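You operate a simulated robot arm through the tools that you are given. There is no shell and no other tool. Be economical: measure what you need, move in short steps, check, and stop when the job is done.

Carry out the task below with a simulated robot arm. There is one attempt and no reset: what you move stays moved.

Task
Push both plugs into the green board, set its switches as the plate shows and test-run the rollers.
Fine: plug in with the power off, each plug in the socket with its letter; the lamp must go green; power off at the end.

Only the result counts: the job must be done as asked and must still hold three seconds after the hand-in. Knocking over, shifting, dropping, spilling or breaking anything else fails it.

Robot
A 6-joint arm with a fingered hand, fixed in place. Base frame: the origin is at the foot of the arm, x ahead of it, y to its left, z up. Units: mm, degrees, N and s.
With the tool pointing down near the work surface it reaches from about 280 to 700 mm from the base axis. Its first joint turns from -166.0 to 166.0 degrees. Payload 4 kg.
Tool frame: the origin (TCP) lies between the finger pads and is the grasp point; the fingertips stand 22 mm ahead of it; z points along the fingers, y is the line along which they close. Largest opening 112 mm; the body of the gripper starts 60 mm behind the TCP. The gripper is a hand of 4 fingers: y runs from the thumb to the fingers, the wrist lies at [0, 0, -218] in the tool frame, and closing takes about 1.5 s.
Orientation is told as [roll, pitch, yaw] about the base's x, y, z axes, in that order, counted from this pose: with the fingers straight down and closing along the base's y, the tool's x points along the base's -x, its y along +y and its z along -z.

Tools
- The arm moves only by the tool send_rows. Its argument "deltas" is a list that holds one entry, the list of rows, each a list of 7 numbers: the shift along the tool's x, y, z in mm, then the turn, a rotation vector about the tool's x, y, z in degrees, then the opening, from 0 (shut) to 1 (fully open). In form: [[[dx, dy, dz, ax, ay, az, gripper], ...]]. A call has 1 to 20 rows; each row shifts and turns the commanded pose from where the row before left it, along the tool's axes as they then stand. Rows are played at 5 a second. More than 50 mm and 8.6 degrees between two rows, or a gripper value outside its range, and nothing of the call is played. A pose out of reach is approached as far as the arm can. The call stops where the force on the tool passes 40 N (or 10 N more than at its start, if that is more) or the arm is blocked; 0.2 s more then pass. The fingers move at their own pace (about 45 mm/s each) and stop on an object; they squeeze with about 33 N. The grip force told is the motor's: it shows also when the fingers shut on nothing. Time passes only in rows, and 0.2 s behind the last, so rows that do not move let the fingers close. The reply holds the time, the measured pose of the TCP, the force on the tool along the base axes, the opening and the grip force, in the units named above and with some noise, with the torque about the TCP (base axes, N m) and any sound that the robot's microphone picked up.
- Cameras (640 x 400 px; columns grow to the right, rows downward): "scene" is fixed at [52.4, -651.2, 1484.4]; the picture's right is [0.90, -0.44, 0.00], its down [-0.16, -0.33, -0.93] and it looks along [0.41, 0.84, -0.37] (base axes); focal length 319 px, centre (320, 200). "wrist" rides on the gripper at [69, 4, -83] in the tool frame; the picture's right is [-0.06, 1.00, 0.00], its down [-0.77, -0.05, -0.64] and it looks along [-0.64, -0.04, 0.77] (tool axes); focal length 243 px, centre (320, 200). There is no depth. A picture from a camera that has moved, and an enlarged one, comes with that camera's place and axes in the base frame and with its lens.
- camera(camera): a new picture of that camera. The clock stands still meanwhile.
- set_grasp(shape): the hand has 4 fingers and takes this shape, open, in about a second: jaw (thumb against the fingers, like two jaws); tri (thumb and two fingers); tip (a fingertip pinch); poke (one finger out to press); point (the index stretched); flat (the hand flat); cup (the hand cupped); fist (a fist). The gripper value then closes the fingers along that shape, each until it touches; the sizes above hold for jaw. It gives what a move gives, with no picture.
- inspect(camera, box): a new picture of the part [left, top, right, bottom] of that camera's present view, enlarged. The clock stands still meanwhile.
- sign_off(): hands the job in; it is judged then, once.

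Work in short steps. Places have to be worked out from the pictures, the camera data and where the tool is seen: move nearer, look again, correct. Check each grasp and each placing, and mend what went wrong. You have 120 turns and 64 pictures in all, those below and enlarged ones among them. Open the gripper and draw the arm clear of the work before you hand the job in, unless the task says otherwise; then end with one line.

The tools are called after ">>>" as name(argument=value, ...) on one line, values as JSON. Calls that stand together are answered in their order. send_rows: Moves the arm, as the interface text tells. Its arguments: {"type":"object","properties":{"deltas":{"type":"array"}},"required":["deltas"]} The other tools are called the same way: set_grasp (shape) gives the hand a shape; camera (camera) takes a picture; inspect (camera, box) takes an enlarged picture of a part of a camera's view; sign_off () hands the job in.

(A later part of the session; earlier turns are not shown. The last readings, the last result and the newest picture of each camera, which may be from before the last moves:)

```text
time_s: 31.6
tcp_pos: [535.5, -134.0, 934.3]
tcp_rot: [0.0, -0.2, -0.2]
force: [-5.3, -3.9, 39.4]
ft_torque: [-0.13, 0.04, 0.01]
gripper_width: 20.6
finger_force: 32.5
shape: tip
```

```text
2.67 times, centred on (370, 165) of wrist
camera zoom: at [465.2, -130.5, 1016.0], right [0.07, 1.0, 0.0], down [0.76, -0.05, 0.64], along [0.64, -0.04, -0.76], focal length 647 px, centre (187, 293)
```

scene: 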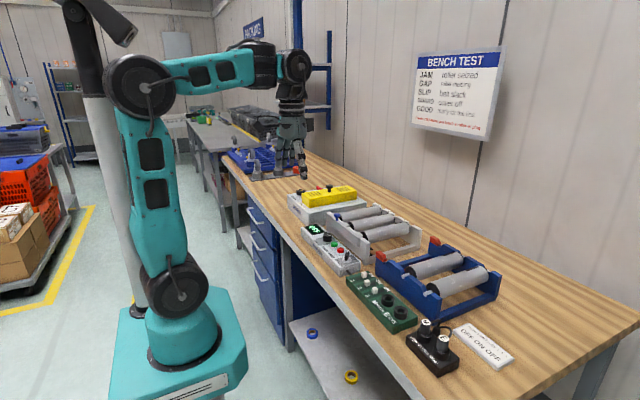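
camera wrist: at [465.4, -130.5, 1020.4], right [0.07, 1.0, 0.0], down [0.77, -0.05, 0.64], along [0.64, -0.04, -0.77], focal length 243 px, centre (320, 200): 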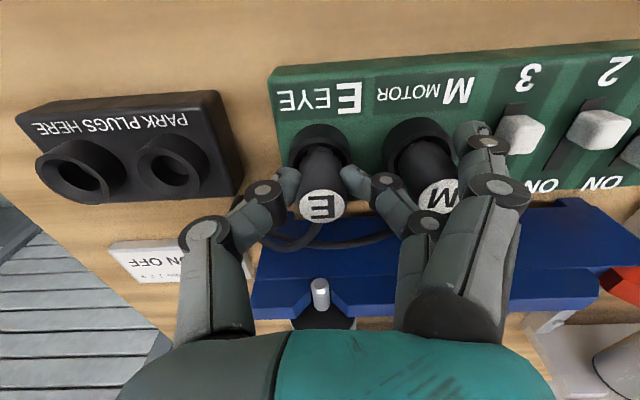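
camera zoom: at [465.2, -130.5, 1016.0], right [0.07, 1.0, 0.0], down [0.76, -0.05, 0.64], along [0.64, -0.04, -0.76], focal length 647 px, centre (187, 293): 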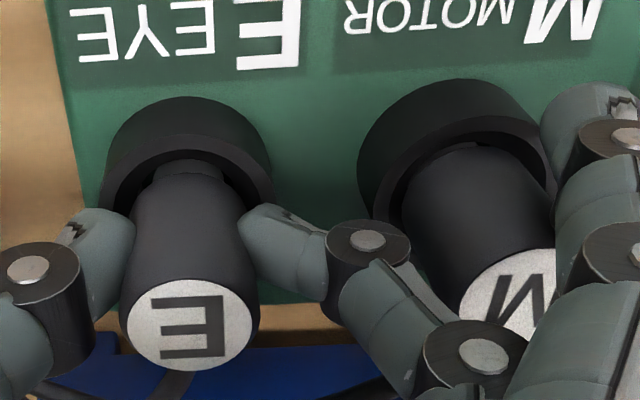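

E bottomed out at the same height as M, at 39 N. I open just a little so I don't touch M, then rise and check both plugs.

>>> send_rows(deltas=[[[0, 0, -1, 0, 0, 0, 0.28], [0, 0, 0, 0, 0, 0, 0.28], [0, 0, 0, 0, 0, 0, 0.28], [0, 0, -15, 0, 0, 0, 0.28], [0, 0, -25, 0, 0, 0, 0.28], [0, 0, -30, 0, 0, 0, 0.28], [0, 0, 0, 0, 0, 0.2, 0.28]]])

>>> inspect(camera="scene", box=[372, 265, 432, 325])

```text
time_s: 33.1
tcp_pos: [537.7, -134.5, 1003.4]
tcp_rot: [0.0, 0.0, -0.4]
force: [0.4, 0.0, 0.3]
ft_torque: [0.02, -0.02, 0.01]
gripper_width: 31.0
finger_force: 0.1
shape: tip
```

```text
6.67 times, centred on (402, 295) of scene
camera zoom: at [52.4, -651.2, 1484.4], right [0.9, -0.44, 0.0], down [-0.16, -0.33, -0.93], along [0.41, 0.84, -0.37], focal length 2129 px, centre (-227, -433)
```

zoom: 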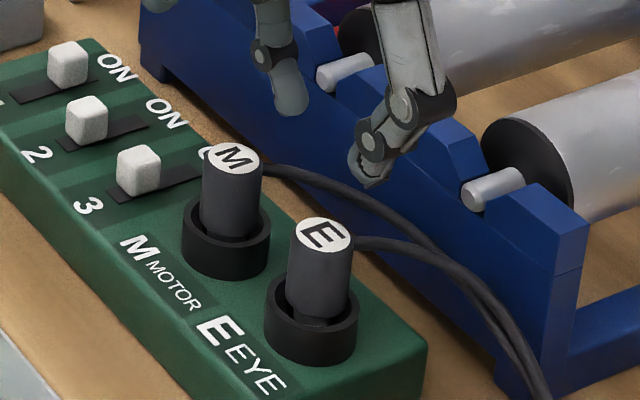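

Both plugs are in their lettered sockets. To be sure E is home, I close the fingertips and press on its top as I did with M.

>>> send_rows(deltas=[[[1, -0.3, 0, 0, 0, 0, 0], [0, 0, 0, 0, 0, 0, 0], [0, 0, 0, 0, 0, 0, 0], [0, 0, 20, 0, 0, 0, 0], [0, 0, 14, 0, 0, 0, 0], [0, 0, 2, 0, 0, 0, 0], [0, 0, 2, 0, 0, 0, 0], [0, 0, 2, 0, 0, 0, 0], [0, 0, 2, 0, 0, 0, 0], [0, 0, 2, 0, 0, 0, 0], [0, 0, 2, 0, 0, 0, 0], [0, 0, 2, 0, 0, 0, 0], [0, 0, 2, 0, 0, 0, 0]]])

```text
time_s: 35.5
tcp_pos: [536.0, -133.0, 961.9]
tcp_rot: [0.0, -0.3, -0.3]
force: [-3.8, 1.6, 15.0]
ft_torque: [0.11, 0.12, 0.03]
gripper_width: 0.1
finger_force: 33.0
shape: tip
stopped in row 11: the force on the tool passed its limit at 43 N (the readings are from after the stop); the commanded pose is now the measured one
```

E pressed home at 43 N. Now the switches: I estimate knob 1 at (545, 53), knob 2 at (530, 13) and knob 3 at (530, -29), with ON toward +x. I rise, move over switch 2, and try the point shape, since it should leave a single finger out.

>>> send_rows(deltas=[[[0, 0, -25, 0, 0.3, 0, 0], [0, 0, -25, 0, 0, 0.3, 0], [0, 45, 0, 0, 0, 0, 0], [0, 45, 0, 0, 0, 0, 0], [0, 45, 0, 0, 0, 0, 0], [0, 11, 0, 0, 0, 0, 0]]])

>>> set_grasp(shape="point")

>>> camera(camera="wrist")

>>> inspect(camera="scene", box=[320, 215, 420, 315])

```text
time_s: 36.9
tcp_pos: [538.5, 11.8, 1008.5]
tcp_rot: [0.0, 0.0, -0.6]
force: [0.5, -0.1, -0.7]
ft_torque: [-0.01, -0.02, -0.01]
gripper_width: 0.0
finger_force: 33.5
shape: tip
```

```text
time_s: 37.8
tcp_pos: [538.8, 11.8, 1011.8]
tcp_rot: [0.0, 0.1, -0.6]
force: [0.2, 0.3, 0.3]
ft_torque: [0.01, -0.02, 0.01]
gripper_width: 0.0
finger_force: 0.1
shape: point
```

```text
20 pictures are left
camera wrist: at [467.6, 16.4, 1092.5], right [0.07, 1.0, 0.0], down [0.76, -0.06, 0.64], along [0.64, -0.05, -0.77], focal length 243 px, centre (320, 200)
```

wrist: 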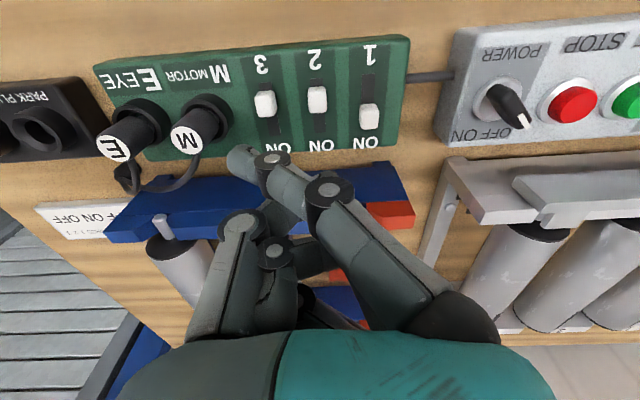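

```text
4.00 times, centred on (370, 265) of scene
camera zoom: at [52.4, -651.2, 1484.4], right [0.9, -0.44, 0.0], down [-0.16, -0.33, -0.93], along [0.41, 0.84, -0.37], focal length 1277 px, centre (120, -60)
```

zoom: 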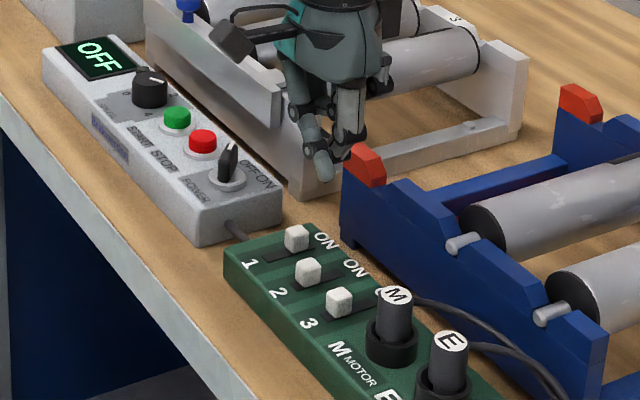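

The pointed index slants sideways, so it is awkward here. The poke tip sat on the tool axis about 20 mm below the TCP, so I go back to poke, keeping the value at 1, and move in front of knob 2.

>>> set_grasp(shape="poke")

>>> send_rows(deltas=[[[16, 0, 25, 0, 0, -0.6, 1], [16, 0, 25, 0, 0, 0, 1], [0, 0, 10, 0, 0, 0, 1], [0, 0, 0, 0, 0, 0, 1]]])

>>> camera(camera="wrist")

>>> inspect(camera="scene", box=[345, 235, 415, 305])

```text
time_s: 38.7
tcp_pos: [537.9, 12.1, 1009.8]
tcp_rot: [-0.1, 0.0, -0.6]
force: [0.7, 0.3, -0.2]
ft_torque: [-0.01, 0.01, 0.04]
gripper_width: 0.0
finger_force: 0.0
shape: poke
```

```text
time_s: 39.7
tcp_pos: [505.4, 10.6, 950.1]
tcp_rot: [0.0, 0.0, 0.0]
force: [0.2, 0.4, -0.5]
ft_torque: [0.0, 0.0, 0.0]
gripper_width: 0.1
finger_force: 0.0
shape: poke
```

```text
18 pictures are left
camera wrist: at [435.0, 15.1, 1032.4], right [0.06, 1.0, 0.0], down [0.77, -0.05, 0.64], along [0.64, -0.04, -0.77], focal length 243 px, centre (320, 200)
```

wrist: 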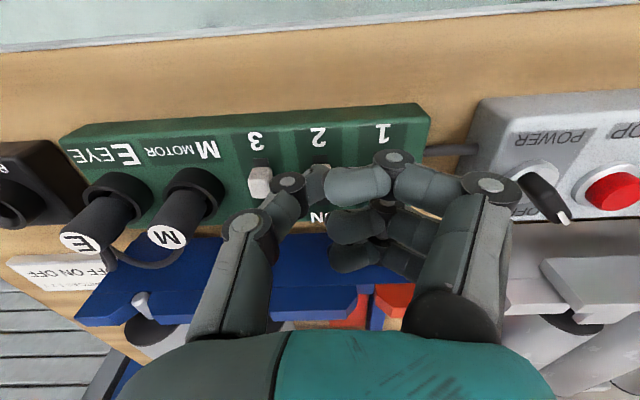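

```text
5.71 times, centred on (380, 270) of scene
camera zoom: at [52.4, -651.2, 1484.4], right [0.9, -0.44, 0.0], down [-0.16, -0.33, -0.93], along [0.41, 0.84, -0.37], focal length 1825 px, centre (-23, -200)
```

zoom: 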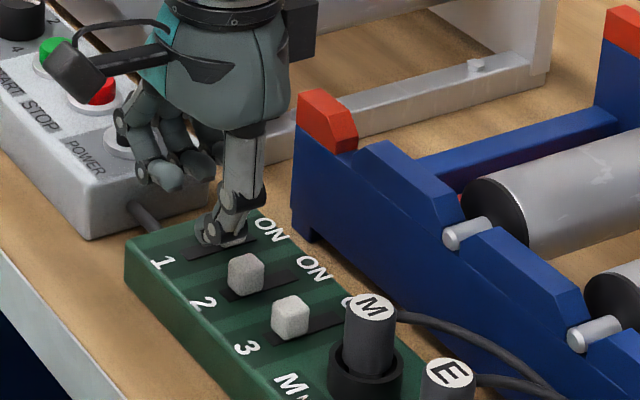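

Poke holds at value 1: the thumb tip is about 22 mm below the TCP on the axis and the curled fingers sit above TCP level. I lower to TCP z ≈ 909 in front of knob 2, then push it toward +x (ON) until it stops.

>>> send_rows(deltas=[[[3, 0.5, 20, 0, 0, 0, 1], [0, 0, 12, 0, 0, 0, 1], [0, 0, 3, 0, 0, 0, 1], [0, 0, 3, 0, 0, 0, 1], [0, 0, 3, 0, 0, 0, 1], [0, 0, 0, 0, 0, 0, 1]]])

>>> inspect(camera="scene", box=[345, 245, 405, 305])

```text
time_s: 41.1
tcp_pos: [502.7, 10.1, 911.6]
tcp_rot: [0.0, -0.2, -0.1]
force: [-3.1, -11.2, 35.1]
ft_torque: [-0.05, 0.11, 0.01]
gripper_width: 0.2
finger_force: 0.2
shape: poke
```

```text
6.67 times, centred on (375, 275) of scene
camera zoom: at [52.4, -651.2, 1484.4], right [0.9, -0.44, 0.0], down [-0.16, -0.33, -0.93], along [0.41, 0.84, -0.37], focal length 2129 px, centre (-47, -300)
```

zoom: 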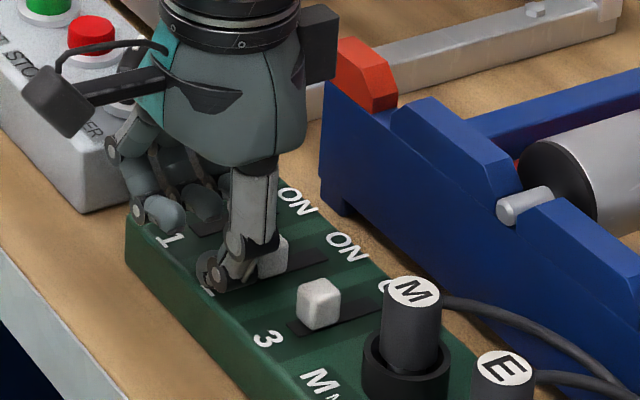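

The tip touched the board surface at TCP z ≈ 912, just in front of knob 2. I raise 4 mm and push toward +x in small steps.

>>> send_rows(deltas=[[[0, 0.5, -4, 0, 0, 0, 1], [-4, 0, 0, 0, 0, 0, 1], [-4, 0, 0, 0, 0, 0, 1], [-4, 0, 0, 0, 0, 0, 1], [-3, 0, 0, 0, 0, 0, 1], [-3, 0, 0, 0, 0, 0, 1], [-3, 0, 0, 0, 0, 0, 1], [-3, 0, 0, 0, 0, 0, 1], [-2, 0, 0, 0, 0, 0, 1], [0, 0, 0, 0, 0, 0, 1]]])

>>> inspect(camera="scene", box=[345, 245, 405, 305])

```text
time_s: 43.3
tcp_pos: [529.0, 12.1, 914.0]
tcp_rot: [0.0, 0.0, 0.0]
force: [0.0, -0.7, -0.1]
ft_torque: [-0.05, 0.01, 0.04]
gripper_width: 0.1
finger_force: 0.0
shape: poke
```

```text
6.67 times, centred on (375, 275) of scene
camera zoom: at [52.4, -651.2, 1484.4], right [0.9, -0.44, 0.0], down [-0.16, -0.33, -0.93], along [0.41, 0.84, -0.37], focal length 2129 px, centre (-47, -300)
```

zoom: 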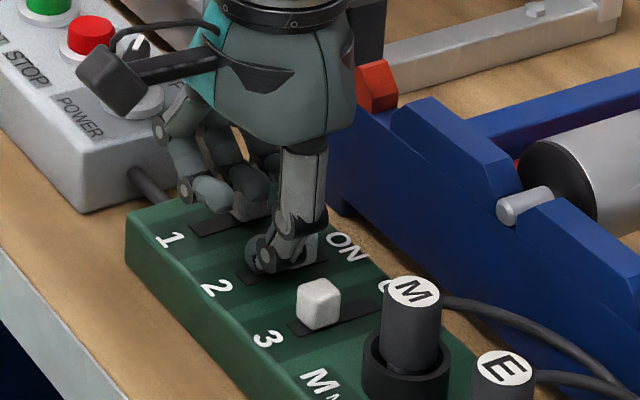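

Knob 2 has moved along. I push a few mm more to reach the end stop, then lift and look.

>>> send_rows(deltas=[[[-1.5, 0, 0, 0, 0, 0, 1], [-1.5, 0, 0, 0, 0, 0, 1], [-1.5, 0, 0, 0, 0, 0, 1], [0, 0, 0, 0, 0, 0, 1]]])

>>> send_rows(deltas=[[[2, 0, 0, 0, 0, 0, 1], [0, 0, -25, 0, 0, 0, 1], [0, 0, -25, 0, 0, 0, 1], [-20, 20, -10, 0, 0, 0, 1], [-19, 20, 0, 0, 0, 0, 1], [0, 0, 0, 0, 0, 0, 1]]])

>>> camera(camera="wrist")

>>> inspect(camera="scene", box=[345, 235, 415, 305])

```text
time_s: 44.3
tcp_pos: [531.8, 13.3, 914.1]
tcp_rot: [0.0, 0.1, 0.1]
force: [-9.2, 0.2, 1.2]
ft_torque: [0.01, 0.1, -0.03]
gripper_width: 0.0
finger_force: 0.1
shape: poke
```

```text
time_s: 45.7
tcp_pos: [570.5, 53.3, 972.1]
tcp_rot: [0.0, 0.0, 0.0]
force: [-0.5, 0.5, -0.7]
ft_torque: [0.0, 0.01, 0.02]
gripper_width: 0.0
finger_force: 0.0
shape: poke
```

```text
14 pictures are left
camera wrist: at [498.9, 56.8, 1054.7], right [0.06, 1.0, 0.0], down [0.77, -0.05, 0.64], along [0.64, -0.04, -0.77], focal length 243 px, centre (320, 200)
```

wrist: 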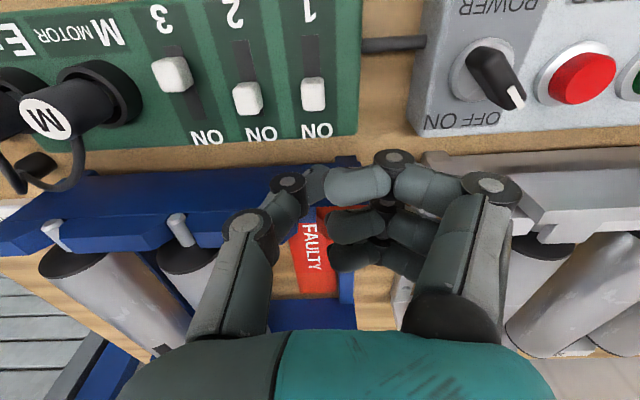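

```text
5.71 times, centred on (380, 270) of scene
camera zoom: at [52.4, -651.2, 1484.4], right [0.9, -0.44, 0.0], down [-0.16, -0.33, -0.93], along [0.41, 0.84, -0.37], focal length 1825 px, centre (-23, -200)
```

zoom: 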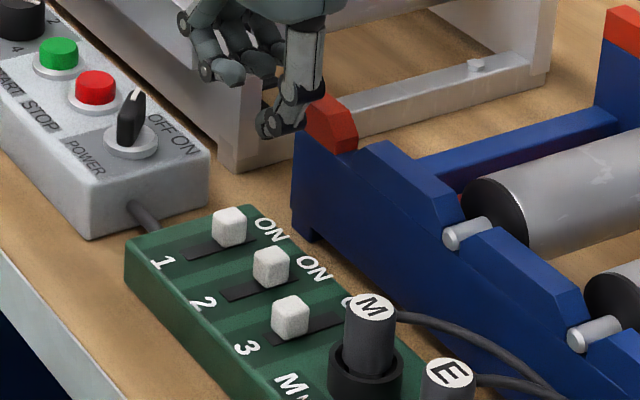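

Switch 2 is ON and 3 is OFF. Knob 1 must go back toward -x, but the blue frame stands close behind it, so I tilt the hand about 35°. The finger then reaches over the knob with the palm toward the robot.

>>> send_rows(deltas=[[[0, 0, 0, 0, -7, 0, 1], [0, 0, 0, 0, -7, 0, 1], [0, 0, 0, 0, -7, 0, 1], [0, 0, 0, 0, -7, 0, 1], [0, 0, 0, 0, -7, 0, 1], [-5.7, -1, 31, 0, 0, 0, 1], [0, 0, 0, 0, 0, 0, 1]]])

```text
time_s: 47.3
tcp_pos: [592.5, 51.3, 951.9]
tcp_rot: [-0.1, -35.0, 0.0]
force: [-0.8, -0.6, 0.0]
ft_torque: [0.01, -0.01, 0.0]
gripper_width: 0.0
finger_force: 0.0
shape: poke
```

I moved forward instead of back, so the TCP is at x = 592 (no contact felt). I raise it, bring it back to x ≈ 555, and look.

>>> send_rows(deltas=[[[-8.6, 0, -12.3, 0, 0, 0, 1], [30.3, 0.7, -21.2, 0, 0, 0, 1], [14.3, 0, 20.5, 0, 0, 0, 1], [0, 0, 0, 0, 0, 0, 1]]])

>>> inspect(camera="scene", box=[340, 230, 410, 300])

>>> camera(camera="wrist")

```text
time_s: 48.3
tcp_pos: [555.6, 52.5, 940.2]
tcp_rot: [-0.1, -35.0, 0.1]
force: [0.8, -0.3, -0.3]
ft_torque: [0.0, -0.02, 0.03]
gripper_width: 0.0
finger_force: 0.0
shape: poke
```

```text
5.71 times, centred on (375, 265) of scene
camera zoom: at [52.4, -651.2, 1484.4], right [0.9, -0.44, 0.0], down [-0.16, -0.33, -0.93], along [0.41, 0.84, -0.37], focal length 1825 px, centre (6, -171)
```

zoom: 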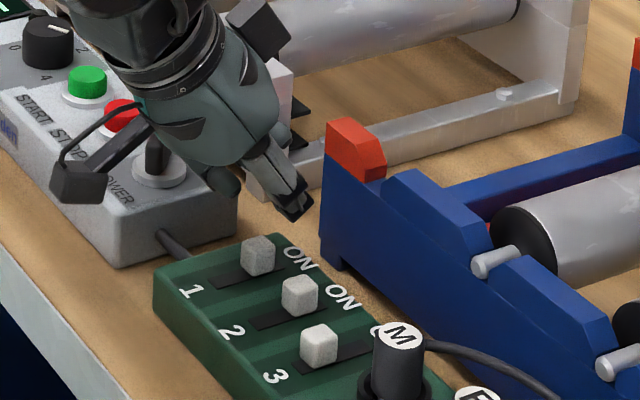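

```text
11 pictures are left
camera wrist: at [450.2, 56.4, 968.7], right [0.05, 1.0, 0.04], down [0.26, -0.05, 0.96], along [0.96, -0.04, -0.26], focal length 243 px, centre (320, 200)
```

wrist: 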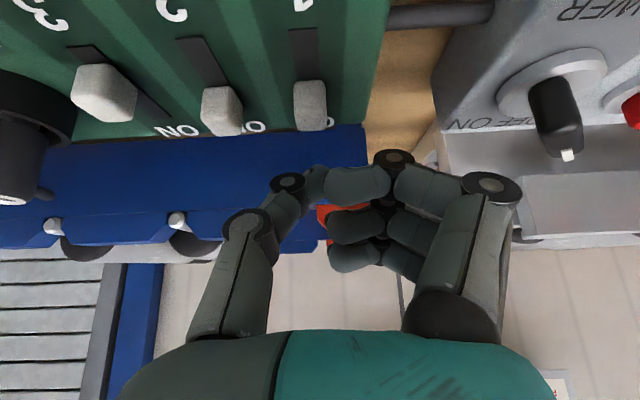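

The fingertip is above and beyond knob 1, clear of the frame and of the power knob. I lower 23 mm, then pull straight toward -x in small steps.

>>> send_rows(deltas=[[[5.7, 0, 8.2, 0, 0, 0, 1], [4.3, 0, 6.1, 0, 0, 0, 1], [3.2, 0, 4.5, 0, 0, 0, 1], [2.05, 0, -1.43, 0, 0, 0, 1], [2.05, 0, -1.43, 0, 0, 0, 1], [2.05, 0, -1.43, 0, 0, 0, 1], [2.05, 0, -1.43, 0, 0, 0, 1], [2.05, 0, -1.43, 0, 0, 0, 1], [2.05, 0, -1.43, 0, 0, 0, 1], [2.05, 0, -1.43, 0, 0, 0, 1], [0, 0, 0, 0, 0, 0, 1]]])

>>> inspect(camera="scene", box=[345, 245, 405, 305])

```text
time_s: 50.7
tcp_pos: [537.5, 52.4, 917.1]
tcp_rot: [0.0, -35.0, -0.1]
force: [3.9, 0.5, 1.0]
ft_torque: [0.0, -0.04, 0.06]
gripper_width: 0.0
finger_force: 0.1
shape: poke
```

```text
6.67 times, centred on (375, 275) of scene
camera zoom: at [52.4, -651.2, 1484.4], right [0.9, -0.44, 0.0], down [-0.16, -0.33, -0.93], along [0.41, 0.84, -0.37], focal length 2129 px, centre (-47, -300)
```

zoom: 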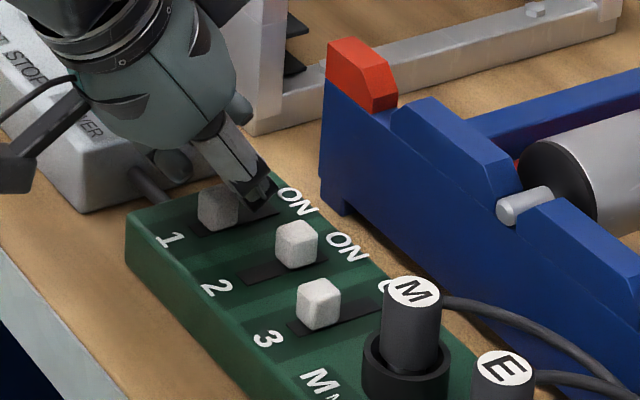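

Knob 1 is moving. I pull a few mm more, until the end stop answers with force.

>>> send_rows(deltas=[[[1.64, 0, -1.15, 0, 0, 0, 1], [1.64, 0, -1.15, 0, 0, 0, 1], [0, 0, 0, 0, 0, 0, 1]]])

```text
time_s: 51.5
tcp_pos: [535.0, 51.8, 919.3]
tcp_rot: [0.0, -35.3, 0.0]
force: [22.4, -1.1, 3.6]
ft_torque: [-0.02, -0.22, 0.15]
gripper_width: 0.1
finger_force: 0.2
shape: poke
```

The end stop answered with 22 N, so switch 1 is OFF. I withdraw upward, straighten the hand, and go over to the power knob (≈ 541, 150) for a look.

>>> send_rows(deltas=[[[-1.64, 0, 1.15, 0, 0, 0, 1], [-19, 0, -27, 0, 0, 0, 1], [-19, 0, -27, 0, 0, 0, 1], [0, 0, 0, 0, 7, 0, 1], [0, 0, 0, 0, 7, 0, 1], [0, 0, 0, 0, 7, 0, 1], [0, 0, 0, 0, 7, 0, 1], [0, 0, 0, 0, 7, 0, 1], [-4, 45, 0, 0, 0, 0, 1], [-4, 45, 0, 0, 0, 0, 1], [0, 0, 0, 0, 0, 0, 1]]])

>>> camera(camera="wrist")

```text
time_s: 53.9
tcp_pos: [543.6, 140.8, 983.5]
tcp_rot: [0.1, 0.1, 0.0]
force: [0.5, -0.3, 0.0]
ft_torque: [0.01, 0.01, 0.01]
gripper_width: 0.1
finger_force: 0.2
shape: poke
```

```text
9 pictures are left
camera wrist: at [472.4, 145.5, 1065.9], right [0.06, 1.0, 0.0], down [0.77, -0.05, 0.64], along [0.64, -0.04, -0.77], focal length 243 px, centre (320, 200)
```

wrist: 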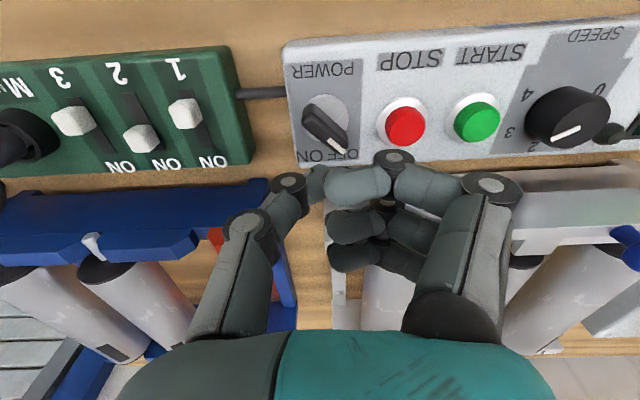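

The switches read OFF ON OFF. The power knob centre is ≈ (536, 145.5) and its pointer end at OFF ≈ (549, 155). ON lies on the -y side, so I tilt the hand 40° again to keep the curled fingers off the roller frame. I then lower the tip to the +y side of the pointer.

>>> send_rows(deltas=[[[0, 0, 0, 0, -8, 0, 1], [0, 0, 0, 0, -8, 0, 1], [0, 0, 0, 0, -8, 0, 1], [0, 0, 0, 0, -8, 0, 1], [0, 0, 0, 0, -8, 0, 1], [16.1, 28.5, -13.5, 0, 0, 0, 1], [8.4, 0, 10, 0, 0, 0, 1], [8.4, 0, 10, 0, 0, 0, 1], [8.4, 0, 10, 0, 0, 0, 1], [5, 0, 6, 0, 0, 0, 1], [0, 0, 0, 0, 0, 0, 1]]])

>>> inspect(camera="scene", box=[310, 215, 380, 285])

```text
time_s: 56.3
tcp_pos: [523.3, 169.8, 935.5]
tcp_rot: [0.0, -40.0, 0.0]
force: [-0.4, -0.2, -0.1]
ft_torque: [0.0, -0.02, -0.04]
gripper_width: 0.0
finger_force: 0.0
shape: poke
```

```text
5.71 times, centred on (345, 250) of scene
camera zoom: at [52.4, -651.2, 1484.4], right [0.9, -0.44, 0.0], down [-0.16, -0.33, -0.93], along [0.41, 0.84, -0.37], focal length 1825 px, centre (177, -86)
```

zoom: 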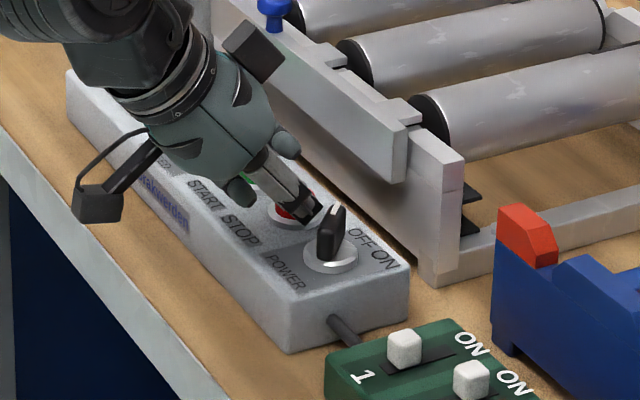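

The tip hovers on the +y side of the knob's pointer with no contact. I lower 4 mm and sweep along the arc to swing the pointer to ON.

>>> send_rows(deltas=[[[2.57, 0, 3.06, 0, 0, 0, 1], [0, -5, 0, 0, 0, 0, 1], [-2.3, -2, 1.93, 0, 0, 0, 1], [-3.06, -2, 2.57, 0, 0, 0, 1], [-2.3, -2, 1.93, 0, 0, 0, 1], [-1.53, -3, 1.29, 0, 0, 0, 1], [-1.53, -3, 1.29, 0, 0, 0, 1], [-1.15, -3, 0.96, 0, 0, 0, 1], [-0.77, -3, 0.64, 0, 0, 0, 1], [0, 0, 0, 0, 0, 0, 1]]])

>>> inspect(camera="scene", box=[310, 215, 380, 285])

```text
time_s: 58.5
tcp_pos: [542.0, 147.8, 935.8]
tcp_rot: [0.1, -40.5, 0.0]
force: [4.6, 16.6, 35.5]
ft_torque: [0.19, 0.08, -0.04]
gripper_width: 0.0
finger_force: 0.1
shape: poke
```

```text
5.71 times, centred on (345, 250) of scene
camera zoom: at [52.4, -651.2, 1484.4], right [0.9, -0.44, 0.0], down [-0.16, -0.33, -0.93], along [0.41, 0.84, -0.37], focal length 1825 px, centre (177, -86)
```

zoom: 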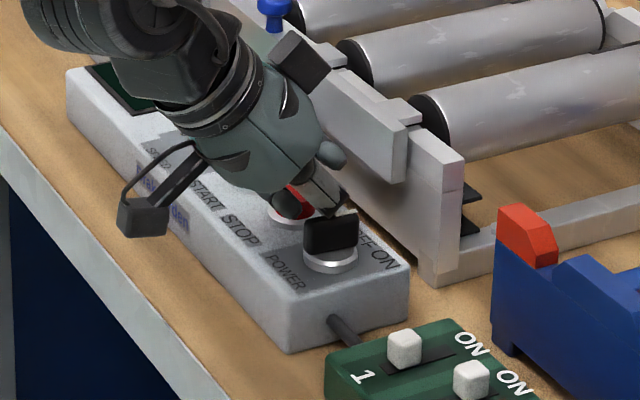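

The knob has swung round toward ON. I back off and lift to see the knob and display.

>>> send_rows(deltas=[[[0, 3, 0, 0, 0, 0, 1], [-16, 0, -19, 0, 0.5, 0, 1], [-16, 0, -19, 0, 0, 0, 1], [26.8, 0, -22.5, 0, 0, 0, 1], [0, 0, 0, 0, 0, 0, 1]]])

>>> inspect(camera="scene", box=[290, 205, 370, 285])

```text
time_s: 59.7
tcp_pos: [505.0, 150.4, 981.0]
tcp_rot: [0.0, -39.4, 0.1]
force: [-0.3, 0.1, -0.2]
ft_torque: [-0.03, 0.03, 0.01]
gripper_width: 0.0
finger_force: 0.1
shape: poke
```

```text
5.00 times, centred on (330, 245) of scene
camera zoom: at [52.4, -651.2, 1484.4], right [0.9, -0.44, 0.0], down [-0.16, -0.33, -0.93], along [0.41, 0.84, -0.37], focal length 1596 px, centre (270, -25)
```

zoom: 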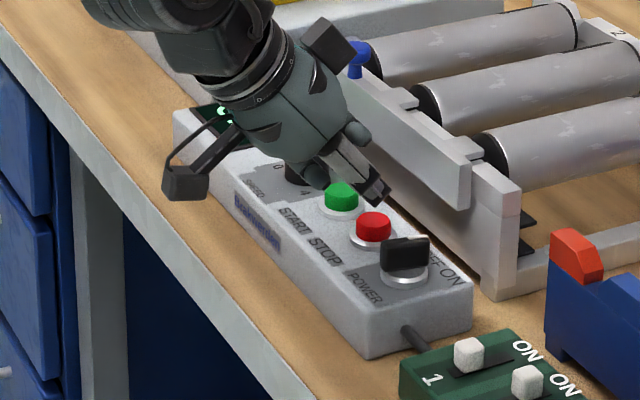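

The power knob now sits at ON. Next I reduce the tilt to 20° so the curled fingers clear the speed knob and the frame, move over the green START button (≈ 541, 243), and check before pressing.

>>> send_rows(deltas=[[[0, 0, 0, 0, 6.5, 0, 1], [0, 0, 0, 0, 6.5, 0, 1], [0, 0, 0, 0, 6.5, 0, 1], [-8.9, 31, 3.25, 0, 0, 0, 1], [-8.9, 31, 3.25, 0, 0, 0, 1], [-8.9, 31, 3.25, 0, 0, 0, 1], [5.1, 0, 14.1, 0, 0, 0, 1], [5.1, 0, 14.1, 0, 0, 0, 1], [0, 0, 0, 0, 0, 0, 1]]])

>>> inspect(camera="scene", box=[305, 205, 365, 265])

```text
time_s: 61.7
tcp_pos: [533.2, 244.9, 954.6]
tcp_rot: [0.0, -20.0, 0.0]
force: [-0.4, 0.7, 0.0]
ft_torque: [0.01, -0.02, -0.01]
gripper_width: 0.0
finger_force: 0.0
shape: poke
```

```text
6.67 times, centred on (335, 235) of scene
camera zoom: at [52.4, -651.2, 1484.4], right [0.9, -0.44, 0.0], down [-0.16, -0.33, -0.93], along [0.41, 0.84, -0.37], focal length 2129 px, centre (220, -33)
```

zoom: 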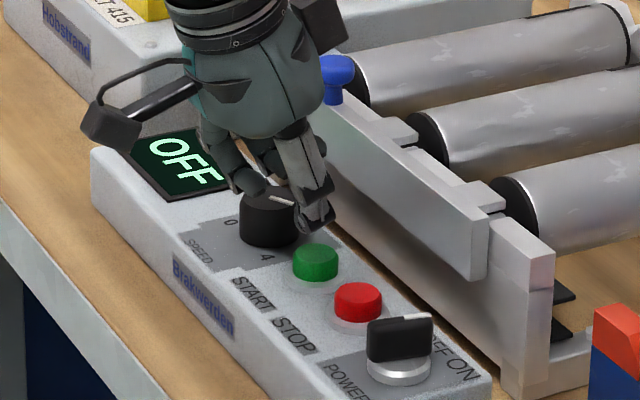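

The display still says OFF: the knob only turned about halfway (≈ 10°) because the tip rode over the handle. I go back to 35° tilt, place the tip lower on the +y side, and push it through to ON.

>>> send_rows(deltas=[[[0, 0, 0, 0, -7.5, 0, 1], [0, 0, 0, 0, -7.5, 0, 1], [-4.5, -38.5, -9, 0, 0, 0, 1], [-4.5, -38.5, -9, 0, 0, 0, 1], [7, 0, 10, 0, 0, 0, 1], [7, 0, 10, 0, 0, 0, 1], [7, 0, 10, 0, 0, 0, 1], [4, 0, 5.7, 0, 0, 0, 1], [2.5, 0, 3.5, 0, 0, 0, 1], [0, 0, 0, 0, 0, 0, 1]]])

```text
time_s: 63.9
tcp_pos: [530.0, 168.3, 923.1]
tcp_rot: [0.0, -34.9, 0.1]
force: [-9.4, 6.3, 1.0]
ft_torque: [-0.03, 0.0, -0.1]
gripper_width: 0.0
finger_force: 0.1
shape: poke
```

The tip is low beside the knob, with a light side contact. I raise 2 mm and sweep -y along the arc.

>>> send_rows(deltas=[[[-1.15, 0, -1.64, 0, 0, 0, 1], [-0.4, -4, 0.3, 0, 0, 0, 1], [-0.8, -4, 0.57, 0, 0, 0, 1], [-2.05, -2.5, 1.43, 0, 0, 0, 1], [-2.05, -2.5, 1.43, 0, 0, 0, 1], [-1.23, -3, 0.86, 0, 0, 0, 1], [-1.23, -3, 0.86, 0, 0, 0, 1], [-0.82, -3, 0.57, 0, 0, 0, 1], [0, 0, 0, 0, 0, 0, 1]]])

```text
time_s: 65.7
tcp_pos: [541.5, 154.8, 930.2]
tcp_rot: [1.2, -35.6, 0.2]
force: [-6.6, 22.7, 16.8]
ft_torque: [-0.05, 0.06, -0.14]
gripper_width: 0.1
finger_force: 0.0
shape: poke
stopped in row 8: the force on the tool passed its limit at 41 N (the readings are from after the stop); the commanded pose is now the measured one
```

The sweep stopped with 23 N in y. I need to see the knob's state.

>>> inspect(camera="scene", box=[322, 230, 372, 280])

```text
8.00 times, centred on (347, 255) of scene
camera zoom: at [52.4, -651.2, 1484.4], right [0.9, -0.44, 0.0], down [-0.16, -0.33, -0.93], along [0.41, 0.84, -0.37], focal length 2554 px, centre (104, -240)
```

zoom: 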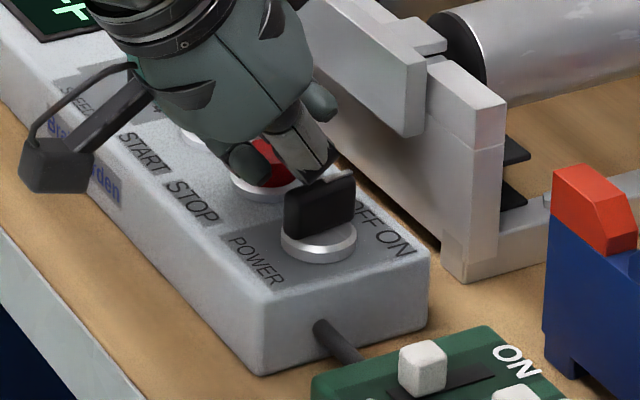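

The bar is still at about 12° because my tip pushed off its end, nearly radially. I back off, come in closer to the axis (x ≈ 545), and push mainly along -y.

>>> send_rows(deltas=[[[0, 12, 0, -1.2, 0, 0, 1], [7.4, 0, -5.2, 0, 0.5, 0, 1], [3.44, 0, 4.9, 0, 0, 0, 1], [0, -4, 0, 0, 0, 0, 1], [0, -4, 0, 0, 0, 0, 1], [0, -3, 0, 0, 0, 0, 1], [-0.8, -2, 0.57, 0, 0, 0, 1], [-0.8, -2, 0.57, 0, 0, 0, 1], [-1.23, -2, 0.86, 0, 0, 0, 1], [0, 0, 0, 0, 0, 0, 1]]])

```text
time_s: 67.3
tcp_pos: [530.0, 156.0, 922.3]
tcp_rot: [2.8, -34.4, 0.2]
force: [-13.6, 20.0, 10.0]
ft_torque: [-0.33, -0.07, -0.25]
gripper_width: 0.1
finger_force: 0.1
shape: poke
stopped in row 7: the force on the tool passed its limit at 43 N (the readings are from after the stop); the commanded pose is now the measured one
```

The tip at z ≈ 904 was butting against the raised bezel, not the handle. I back off, raise to tip z ≈ 914 so it meets only the handle, and push again close to the axis.

>>> send_rows(deltas=[[[0, 10, 0, -2.8, 0, 0, 1], [-5.4, 0, -7.8, 0, -0.6, 0, 1], [-1.6, -3, 1.15, 0, 0, 0, 1], [0, -3, 0, 0, 0, 0, 1], [0, -3, 0, 0, 0, 0, 1], [0, -2, 0, 0, 0, 0, 1], [-0.8, -2, 0.57, 0, 0, 0, 1], [-0.8, -2, 0.57, 0, 0, 0, 1], [-1.23, -2, 0.86, 0, 0, 0, 1], [0, 0, 0, 0, 0, 0, 1]]])

```text
time_s: 69.5
tcp_pos: [534.5, 148.6, 930.0]
tcp_rot: [5.4, -35.1, 0.0]
force: [-23.2, 18.1, 19.4]
ft_torque: [0.04, -0.01, 0.05]
gripper_width: 0.0
finger_force: 0.0
shape: poke
```

The pointer gave way to y ≈ 149 with about 35 N. I continue a few mm to bring it to the ON stop.

>>> send_rows(deltas=[[[-0.8, -2, 0.57, 0, 0, 0, 1], [-0.8, -2, 0.57, 0, 0, 0, 1], [-0.8, -2, 0.57, 0, 0, 0, 1], [0, 0, 0, 0, 0, 0, 1]]])

>>> inspect(camera="scene", box=[305, 220, 365, 280])

```text
time_s: 70.6
tcp_pos: [547.4, 140.8, 938.3]
tcp_rot: [5.6, -36.8, -0.3]
force: [-3.9, 3.9, 38.9]
ft_torque: [0.43, 0.16, 0.04]
gripper_width: 0.2
finger_force: 0.0
shape: poke
stopped in row 4: the force on the tool passed its limit at 50 N (the readings are from after the stop); the commanded pose is now the measured one
```

```text
6.67 times, centred on (335, 250) of scene
camera zoom: at [52.4, -651.2, 1484.4], right [0.9, -0.44, 0.0], down [-0.16, -0.33, -0.93], along [0.41, 0.84, -0.37], focal length 2129 px, centre (220, -133)
```

zoom: 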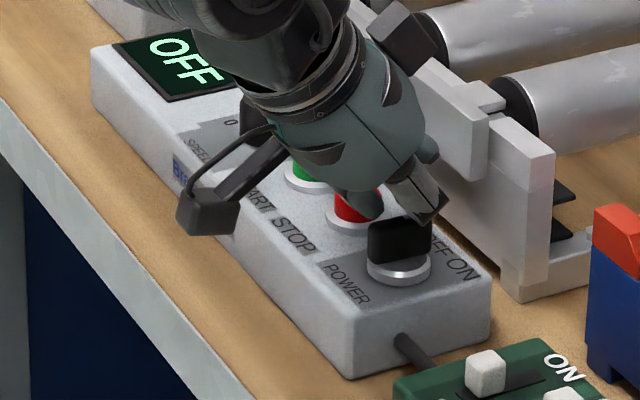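

The tip climbs over the handle because the thumb leans toward -y and the push goes -y. With the hand yawed by about 155° the thumb leans the other way and hooks the handle. I rise, straighten, and then yaw.

>>> send_rows(deltas=[[[-21, 0, -28, 0, 0, 0, 1], [-21, 0, -28, 0, 0, 0, 1], [0, 0, 0, 5.6, 0, 0, 1], [0, 0, 0, 0, 7.36, 0, 1], [0, 0, 0, 0, 7.36, 0, 1], [0, 0, 0, 0, 7.36, 0, 1], [0, 0, 0, 0, 7.36, 0, 1], [0, 0, 0, 0, 7.36, 0, 1], [0, 0, 0, 0, 0, 0, 1]]])

```text
time_s: 72.6
tcp_pos: [545.4, 134.0, 1001.5]
tcp_rot: [-0.3, 1.0, -0.2]
force: [0.1, -0.3, -0.5]
ft_torque: [-0.01, -0.02, 0.0]
gripper_width: 0.0
finger_force: 0.0
shape: poke
```

Now the hand is vertical and clear at z = 1001. I yaw it by about +155° in place.

>>> send_rows(deltas=[[[0, 0, 0, 0, -1, 0, 1], [0, 0, 0, 0, 0, -8.2, 1], [0, 0, 0, 0, 0, -8.2, 1], [0, 0, 0, 0, 0, -8.2, 1], [0, 0, 0, 0, 0, -8.2, 1], [0, 0, 0, 0, 0, -8.2, 1], [0, 0, 0, 0, 0, -8.2, 1], [0, 0, 0, 0, 0, -8.2, 1], [0, 0, 0, 0, 0, -8.2, 1], [0, 0, 0, 0, 0, -8.2, 1], [0, 0, 0, 0, 0, -8.2, 1], [0, 0, 0, 0, 0, -8.2, 1], [0, 0, 0, 0, 0, -8.2, 1], [0, 0, 0, 0, 0, -8.2, 1], [0, 0, 0, 0, 0, -8.2, 1], [0, 0, 0, 0, 0, -8.2, 1], [0, 0, 0, 0, 0, -8.2, 1], [0, 0, 0, 0, 0, -8.2, 1], [0, 0, 0, 0, 0, -8.2, 1], [0, 0, 0, 0, 0, 0, 1]]])

```text
time_s: 76.8
tcp_pos: [581.9, 252.0, 1062.0]
tcp_rot: [-0.7, -4.2, 141.1]
force: [-0.3, 0.3, 0.3]
ft_torque: [-0.06, -0.01, -0.03]
gripper_width: 0.0
finger_force: 0.0
shape: poke
out of reach, approached as far as the arm can: row 13, 14, 15, 16, 17, 18
```

The joint limit for positive yaw lies near +95°, and the arm wandered off. I rotate back the other way and will reach the same heading through negative yaw.

>>> send_rows(deltas=[[[0, 0, 0, 0, 0, 8.2, 1], [0, 0, 0, 0, 0, 8.2, 1], [0, 0, 0, 0, 0, 8.2, 1], [0, 0, 0, 0, 0, 8.2, 1], [0, 0, 0, 0, 0, 8.2, 1], [0, 0, 0, 0, 0, 8.2, 1], [0, 0, 0, 0, 0, 8.2, 1], [0, 0, 0, 0, 0, 8.2, 1], [0, 0, 0, 0, 0, 8.2, 1], [0, 0, 0, 0, 0, 8.2, 1], [0, 0, 0, 0, 0, 8.2, 1], [0, 0, 0, 0, 0, 8.2, 1], [0, 0, 0, 0, 0, 0, 1]]])

```text
time_s: 79.6
tcp_pos: [582.1, 252.4, 1061.1]
tcp_rot: [4.3, 0.0, 42.4]
force: [0.2, 0.8, -0.3]
ft_torque: [-0.01, -0.01, 0.01]
gripper_width: 0.2
finger_force: 0.0
shape: poke
```

The yaw is back at 42° with the pose stable. I keep turning in the negative direction at this safe height.

>>> send_rows(deltas=[[[0, 0, 0, 0, 0, 8.2, 1], [0, 0, 0, 0, 0, 8.2, 1], [0, 0, 0, 0, 0, 8.2, 1], [0, 0, 0, 0, 0, 8.2, 1], [0, 0, 0, 0, 0, 8.2, 1], [12, -11, 0, 0, 0, 8.2, 1], [0, 0, 0, 0, 0, 8.2, 1], [0, 0, 0, 0, 0, 8.2, 1], [0, 0, 0, 0, 0, 8.2, 1], [0, 0, 0, 0, 0, 8.2, 1], [0, 0, 0, 0, 0, 8.2, 1], [0, 0, 0, 0, 0, 8.2, 1], [0, 0, 0, 0, 0, 8.2, 1], [0, 0, 0, 0, 0, 8.2, 1], [0, 0, 0, 0, 0, 8.2, 1], [0, 0, 0, 0, 0, 8.2, 1], [0, 0, 0, 0, 0, 8.2, 1], [0, 0, 0, 0, 0, 8.2, 1], [0, 0, 0, 0, 0, 0, 1]]])

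```text
time_s: 83.6
tcp_pos: [570.7, 240.4, 1060.8]
tcp_rot: [-3.7, 2.4, -105.3]
force: [-0.2, 0.3, 0.6]
ft_torque: [0.0, 0.01, -0.03]
gripper_width: 0.1
finger_force: 0.0
shape: poke
```

Negative yaw works. I turn about 75° more, to roughly -180°.

>>> send_rows(deltas=[[[0, 0, 0, 0, 0, 8.3, 1], [0, 0, 0, 0, 0, 8.3, 1], [0, 0, 0, 0, 0, 8.3, 1], [0, 0, 0, 0, 0, 8.3, 1], [0, 0, 0, 0, 0, 8.3, 1], [0, 0, 0, 0, 0, 8.3, 1], [0, 0, 0, 0, 0, 8.3, 1], [0, 0, 0, 0, 0, 8.3, 1], [0, 0, 0, 0, 0, 8.3, 1], [0, 0, 0, 0, 0, 0, 1]]])

```text
time_s: 85.8
tcp_pos: [570.7, 240.5, 1060.9]
tcp_rot: [-3.2, -2.9, -179.8]
force: [-0.2, -0.9, -0.2]
ft_torque: [0.02, 0.01, 0.02]
gripper_width: 0.0
finger_force: 0.1
shape: poke
```

The heading is -180° with no limit hit. I level the hand and test in the air whether a further 50° is reachable, so that I can pinch the handle and simply twist it.

>>> send_rows(deltas=[[[0, 0, 0, -3.2, 2.9, 0, 1], [0, 0, 0, 0, 0, 8.3, 1], [0, 0, 0, 0, 0, 8.3, 1], [0, 0, 0, 0, 0, 8.3, 1], [0, 0, 0, 0, 0, 8.3, 1], [0, 0, 0, 0, 0, 8.3, 1], [0, 0, 0, 0, 0, 8.3, 1], [0, 0, 0, 0, 0, 0, 1]]])

```text
time_s: 87.6
tcp_pos: [602.1, 250.4, 1079.2]
tcp_rot: [-0.2, 0.0, 130.4]
force: [0.5, 0.4, 0.3]
ft_torque: [-0.01, -0.02, -0.03]
gripper_width: 0.1
finger_force: 0.0
shape: poke
out of reach, approached as far as the arm can: row 1, 2, 3, 4, 5
```

Yaw -230° (=130°) is reachable here. I move toward the knob at this heading to see whether it's also reachable above the knob itself.

>>> send_rows(deltas=[[[9.4, 29.6, 23.5, 0, 0, 0, 1], [9.4, 29.6, 23.5, 0, 0, 0, 1], [9.4, 29.6, 23.5, 0, 0, 0, 1], [9.4, 29.6, 23.5, 0, 0, 0, 1], [0, 0, 0, 0, 0, 0, 1]]])

```text
time_s: 88.8
tcp_pos: [539.4, 145.8, 985.0]
tcp_rot: [0.0, 0.0, 130.4]
force: [0.5, -0.3, -0.3]
ft_torque: [0.02, 0.02, 0.01]
gripper_width: 0.0
finger_force: 0.0
shape: poke
```

It's reachable. I turn back to about 190° (square to the handle's present heading), take the tip shape, and set a narrow opening.

>>> send_rows(deltas=[[[0, 0, 0, 0, 0, -8.5, 1], [0, 0, 0, 0, 0, -8.5, 1], [0, 0, 0, 0, 0, -8.5, 1], [0, 0, 0, 0, 0, -8.5, 1], [0, 0, 0, 0, 0, -8.5, 1], [0, 0, 0, 0, 0, -8.5, 1], [0, 0, 0, 0, 0, -8.5, 1], [0, 0, 0, 0, 0, 0, 1]]])

>>> set_grasp(shape="tip")

>>> send_rows(deltas=[[[0, 0, 0, 0, 0, 0, 0.3], [0, 0, 0, 0, 0, 0, 0.3], [0, 0, 0, 0, 0, 0, 0.3], [0, 0, 0, 0, 0, 0, 0.3], [0, 0, 0, 0, 0, 0, 0.3], [0, 0, 0, 0, 0, 0, 0.3], [0, 0, 0, 0, 0, 0, 0.3]]])

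```text
time_s: 90.6
tcp_pos: [537.1, 146.5, 985.0]
tcp_rot: [-0.1, 0.1, -170.0]
force: [-1.1, 0.8, 0.0]
ft_torque: [0.0, -0.02, 0.0]
gripper_width: 0.2
finger_force: 0.0
shape: poke
```

```text
time_s: 91.5
tcp_pos: [536.9, 146.5, 984.4]
tcp_rot: [0.0, 0.1, -170.0]
force: [-0.7, -0.4, -0.7]
ft_torque: [0.01, 0.01, 0.01]
gripper_width: 111.8
finger_force: 0.0
shape: tip
```

```text
time_s: 93.1
tcp_pos: [537.3, 145.8, 984.4]
tcp_rot: [-0.1, 0.0, -170.1]
force: [0.0, 0.7, -0.8]
ft_torque: [-0.02, 0.02, 0.01]
gripper_width: 34.0
finger_force: 0.0
shape: tip
```

I descend onto the handle with a 34 mm opening, watching for contact, and close.

>>> send_rows(deltas=[[[-1.2, 0.5, 20, 0, 0, 0, 0.3], [0, 0, 18, 0, 0, 0, 0.3], [0, 0, 10, 0, 0, 0, 0.3], [0, 0, 3, 0, 0, 0, 0.3], [0, 0, 3, 0, 0, 0, 0.3], [0, 0, 0, 0, 0, 0, 0.1], [0, 0, 0, 0, 0, 0, 0], [0, 0, 0, 0, 0, 0, 0], [0, 0, 0, 0, 0, 0, 0], [0, 0, 0, 0, 0, 0, 0]]])

```text
time_s: 95.3
tcp_pos: [536.9, 145.7, 929.9]
tcp_rot: [-0.1, -0.1, -170.1]
force: [-1.0, -3.6, -7.2]
ft_torque: [-0.1, -0.01, -0.03]
gripper_width: 11.8
finger_force: 33.1
shape: tip
```

The handle is gripped (11.8 mm). I twist clockwise, yaw decreasing, in 6° steps.

>>> send_rows(deltas=[[[0, 0, 0, 0, 0, 6, 0], [0, 0, 0, 0, 0, 6, 0], [0, 0, 0, 0, 0, 6, 0], [0, 0, 0, 0, 0, 6, 0], [0, 0, 0, 0, 0, 6, 0], [0, 0, 0, 0, 0, 6, 0], [0, 0, 0, 0, 0, 0, 0]]])

```text
time_s: 96.9
tcp_pos: [536.6, 145.4, 929.2]
tcp_rot: [-0.1, -0.1, 153.9]
force: [0.2, 1.0, -2.8]
ft_torque: [-0.02, 0.04, 0.0]
gripper_width: 11.4
finger_force: 33.1
shape: tip
```

It turned 36° with no resistance. I continue in smaller steps, watching the torque for a stop.

>>> send_rows(deltas=[[[0, 0, 0, 0, 0, 4, 0], [0, 0, 0, 0, 0, 4, 0], [0, 0, 0, 0, 0, 4, 0], [0, 0, 0, 0, 0, 0, 0]]])

>>> inspect(camera="scene", box=[295, 205, 375, 285])

```text
time_s: 97.9
tcp_pos: [537.2, 146.2, 929.8]
tcp_rot: [-0.1, 0.0, 141.9]
force: [-0.8, 3.0, -4.2]
ft_torque: [0.0, 0.06, 0.18]
gripper_width: 10.9
finger_force: 33.0
shape: tip
```

```text
5.00 times, centred on (335, 245) of scene
camera zoom: at [52.4, -651.2, 1484.4], right [0.9, -0.44, 0.0], down [-0.16, -0.33, -0.93], along [0.41, 0.84, -0.37], focal length 1596 px, centre (245, -25)
```

zoom: 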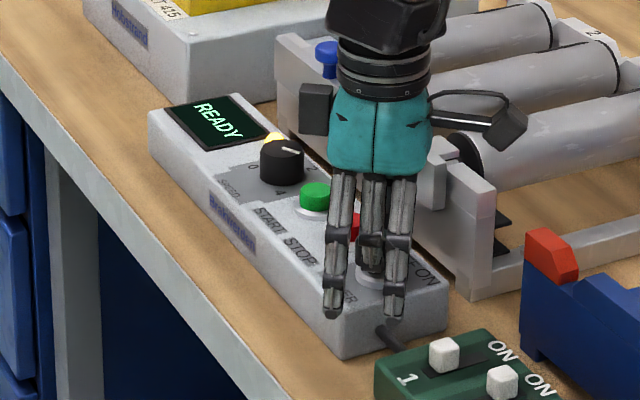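

The display reads READY, with the lamp yellow. I release the knob, rise, take the poke shape, and move over START.

>>> send_rows(deltas=[[[0, 0, 0, 0, 0, 0, 0.3], [0, 0, 0, 0, 0, 0, 0.3], [0, 0, 0, 0, 0, 0, 0.3], [0, 0, -15, 0, 0, 0, 0.3], [0, 0, -25, 0, 0, 0, 0.3], [0, 0, -20, 0, 0, 0, 0.3], [0, 0, 0, 0, 0, 0, 0.3]]])

>>> set_grasp(shape="poke")

>>> send_rows(deltas=[[[-19, -26.4, 0, 0, 0, 0, 1], [-19, -26.4, 0, 0, 0, 0, 1], [-19, -26.4, 0, 0, 0, 0, 1], [0, 0, 0, 0, 0, 0, 1]]])

```text
time_s: 99.5
tcp_pos: [535.6, 146.2, 991.5]
tcp_rot: [-0.2, 0.0, 141.9]
force: [-0.5, 0.0, -0.3]
ft_torque: [0.03, 0.01, 0.03]
gripper_width: 33.0
finger_force: 0.2
shape: tip
```

```text
time_s: 100.4
tcp_pos: [534.9, 146.9, 990.5]
tcp_rot: [-0.1, 0.0, 141.9]
force: [0.5, -0.3, 0.2]
ft_torque: [0.01, -0.01, 0.04]
gripper_width: 0.3
finger_force: 0.0
shape: poke
```

```text
time_s: 101.4
tcp_pos: [539.6, 244.4, 990.3]
tcp_rot: [-0.1, 0.0, 141.9]
force: [-0.2, -0.5, -0.6]
ft_torque: [0.01, -0.03, -0.02]
gripper_width: 0.0
finger_force: 0.1
shape: poke
```

The tip is right above START by both estimates. I descend and press in 2 mm steps.

>>> send_rows(deltas=[[[0, 0, 25, 0, 0, 0, 1], [0, 0, 20, 0, 0, 0, 1], [0, 0, 6, 0, 0, 0, 1], [0, 0, 2, 0, 0, 0, 1], [0, 0, 2, 0, 0, 0, 1], [0, 0, 2, 0, 0, 0, 1], [0, 0, 2, 0, 0, 0, 1], [0, 0, 2, 0, 0, 0, 1], [0, 0, 2, 0, 0, 0, 1], [0, 0, 2, 0, 0, 0, 1]]])

```text
time_s: 103.6
tcp_pos: [540.2, 242.2, 926.9]
tcp_rot: [-0.1, 0.1, 141.9]
force: [0.7, 1.2, 35.8]
ft_torque: [-0.18, 0.14, 0.01]
gripper_width: 0.1
finger_force: 0.0
shape: poke
heard: click
```

A click was heard. I rise, move back over the power knob, give the test run time, and then look at the display and lamp.

>>> send_rows(deltas=[[[0, 0, -20, 0, 0, 0, 1], [0, 0, -25, 0, 0, 0, 1], [0, 0, -19, 0, 0, 0, 1], [18.5, 26.4, 0, 0, 0, 0, 1], [18.5, 26.4, 0, 0, 0, 0, 1], [18.5, 26.4, 0, 0, 0, 0, 1], [0, 0, 0, 0, 0, 0, 1], [0, 0, 0, 0, 0, 0, 1], [0, 0, 0, 0, 0, 0, 1], [0, 0, 0, 0, 0, 0, 1], [0, 0, 0, 0, 0, 0, 1], [0, 0, 0, 0, 0, 0, 1], [0, 0, 0, 0, 0, 0, 1], [0, 0, 0, 0, 0, 0, 1], [0, 0, 0, 0, 0, 0, 1], [0, 0, 0, 0, 0, 0, 1], [0, 0, 0, 0, 0, 0, 1], [0, 0, 0, 0, 0, 0, 1], [0, 0, 0, 0, 0, 0, 1], [0, 0, 0, 0, 0, 0, 1]]])

>>> inspect(camera="scene", box=[295, 205, 375, 285])

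```text
time_s: 107.8
tcp_pos: [536.1, 144.9, 987.8]
tcp_rot: [-0.1, 0.1, 141.9]
force: [-0.3, 0.0, 0.5]
ft_torque: [-0.03, -0.03, 0.0]
gripper_width: 0.0
finger_force: 0.1
shape: poke
```

```text
5.00 times, centred on (335, 245) of scene
camera zoom: at [52.4, -651.2, 1484.4], right [0.9, -0.44, 0.0], down [-0.16, -0.33, -0.93], along [0.41, 0.84, -0.37], focal length 1596 px, centre (245, -25)
```

zoom: 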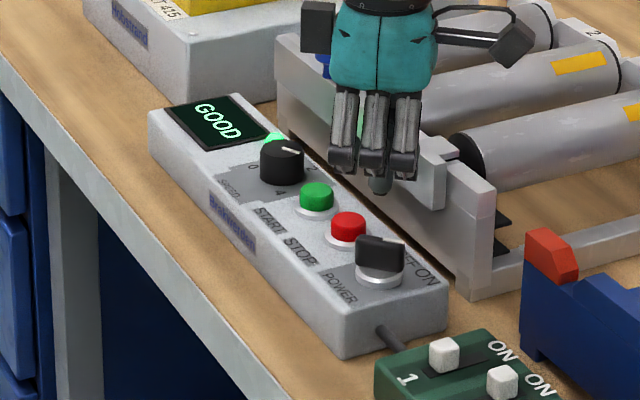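

It reads GOOD with a green lamp. Now for power off, I take the tip shape again, pinch the handle at this heading, and twist it back.

>>> set_grasp(shape="tip")

>>> send_rows(deltas=[[[0, 0, 0, 0, 0, 0, 0.3], [0, 0, 0, 0, 0, 0, 0.3], [0, 0, 0, 0, 0, 0, 0.3], [0, 0, 0, 0, 0, 0, 0.3], [0, 0, 0, 0, 0, 0, 0.3], [0, 0, 0, 0, 0, 0, 0.3], [0, 0, 0, 0, 0, 0, 0.3], [0, 0, 20, 0, 0, 0, 0.3], [0, 0, 20, 0, 0, 0, 0.3], [0, 0, 12, 0, 0, 0, 0.3], [0, 0, 3, 0, 0, 0, 0.3], [0, 0, 3, 0, 0, 0, 0.3], [0, 0, 0, 0, 0, 0, 0.1], [0, 0, 0, 0, 0, 0, 0], [0, 0, 0, 0, 0, 0, 0], [0, 0, 0, 0, 0, 0, 0], [0, 0, 0, 0, 0, 0, 0]]])

```text
time_s: 108.7
tcp_pos: [536.5, 144.5, 988.3]
tcp_rot: [-0.1, 0.0, 141.9]
force: [0.2, 0.2, 0.0]
ft_torque: [-0.03, 0.01, 0.0]
gripper_width: 112.0
finger_force: 0.1
shape: tip
```

```text
time_s: 112.3
tcp_pos: [535.9, 146.0, 930.8]
tcp_rot: [-0.1, 0.0, 142.0]
force: [2.1, 1.3, -5.4]
ft_torque: [0.02, -0.02, 0.01]
gripper_width: 8.3
finger_force: 33.1
shape: tip
```

The handle is gripped. I twist counter-clockwise 48° first.

>>> send_rows(deltas=[[[0, 0, 0, 0, 0, -6, 0], [0, 0, 0, 0, 0, -6, 0], [0, 0, 0, 0, 0, -6, 0], [0, 0, 0, 0, 0, -6, 0], [0, 0, 0, 0, 0, -6, 0], [0, 0, 0, 0, 0, -6, 0], [0, 0, 0, 0, 0, -6, 0], [0, 0, 0, 0, 0, -6, 0], [0, 0, 0, 0, 0, 0, 0]]])

```text
time_s: 114.3
tcp_pos: [534.6, 145.8, 931.7]
tcp_rot: [-0.1, 0.0, -170.1]
force: [-2.4, -8.4, -7.1]
ft_torque: [-0.2, 0.03, -0.02]
gripper_width: 7.2
finger_force: 33.2
shape: tip
```

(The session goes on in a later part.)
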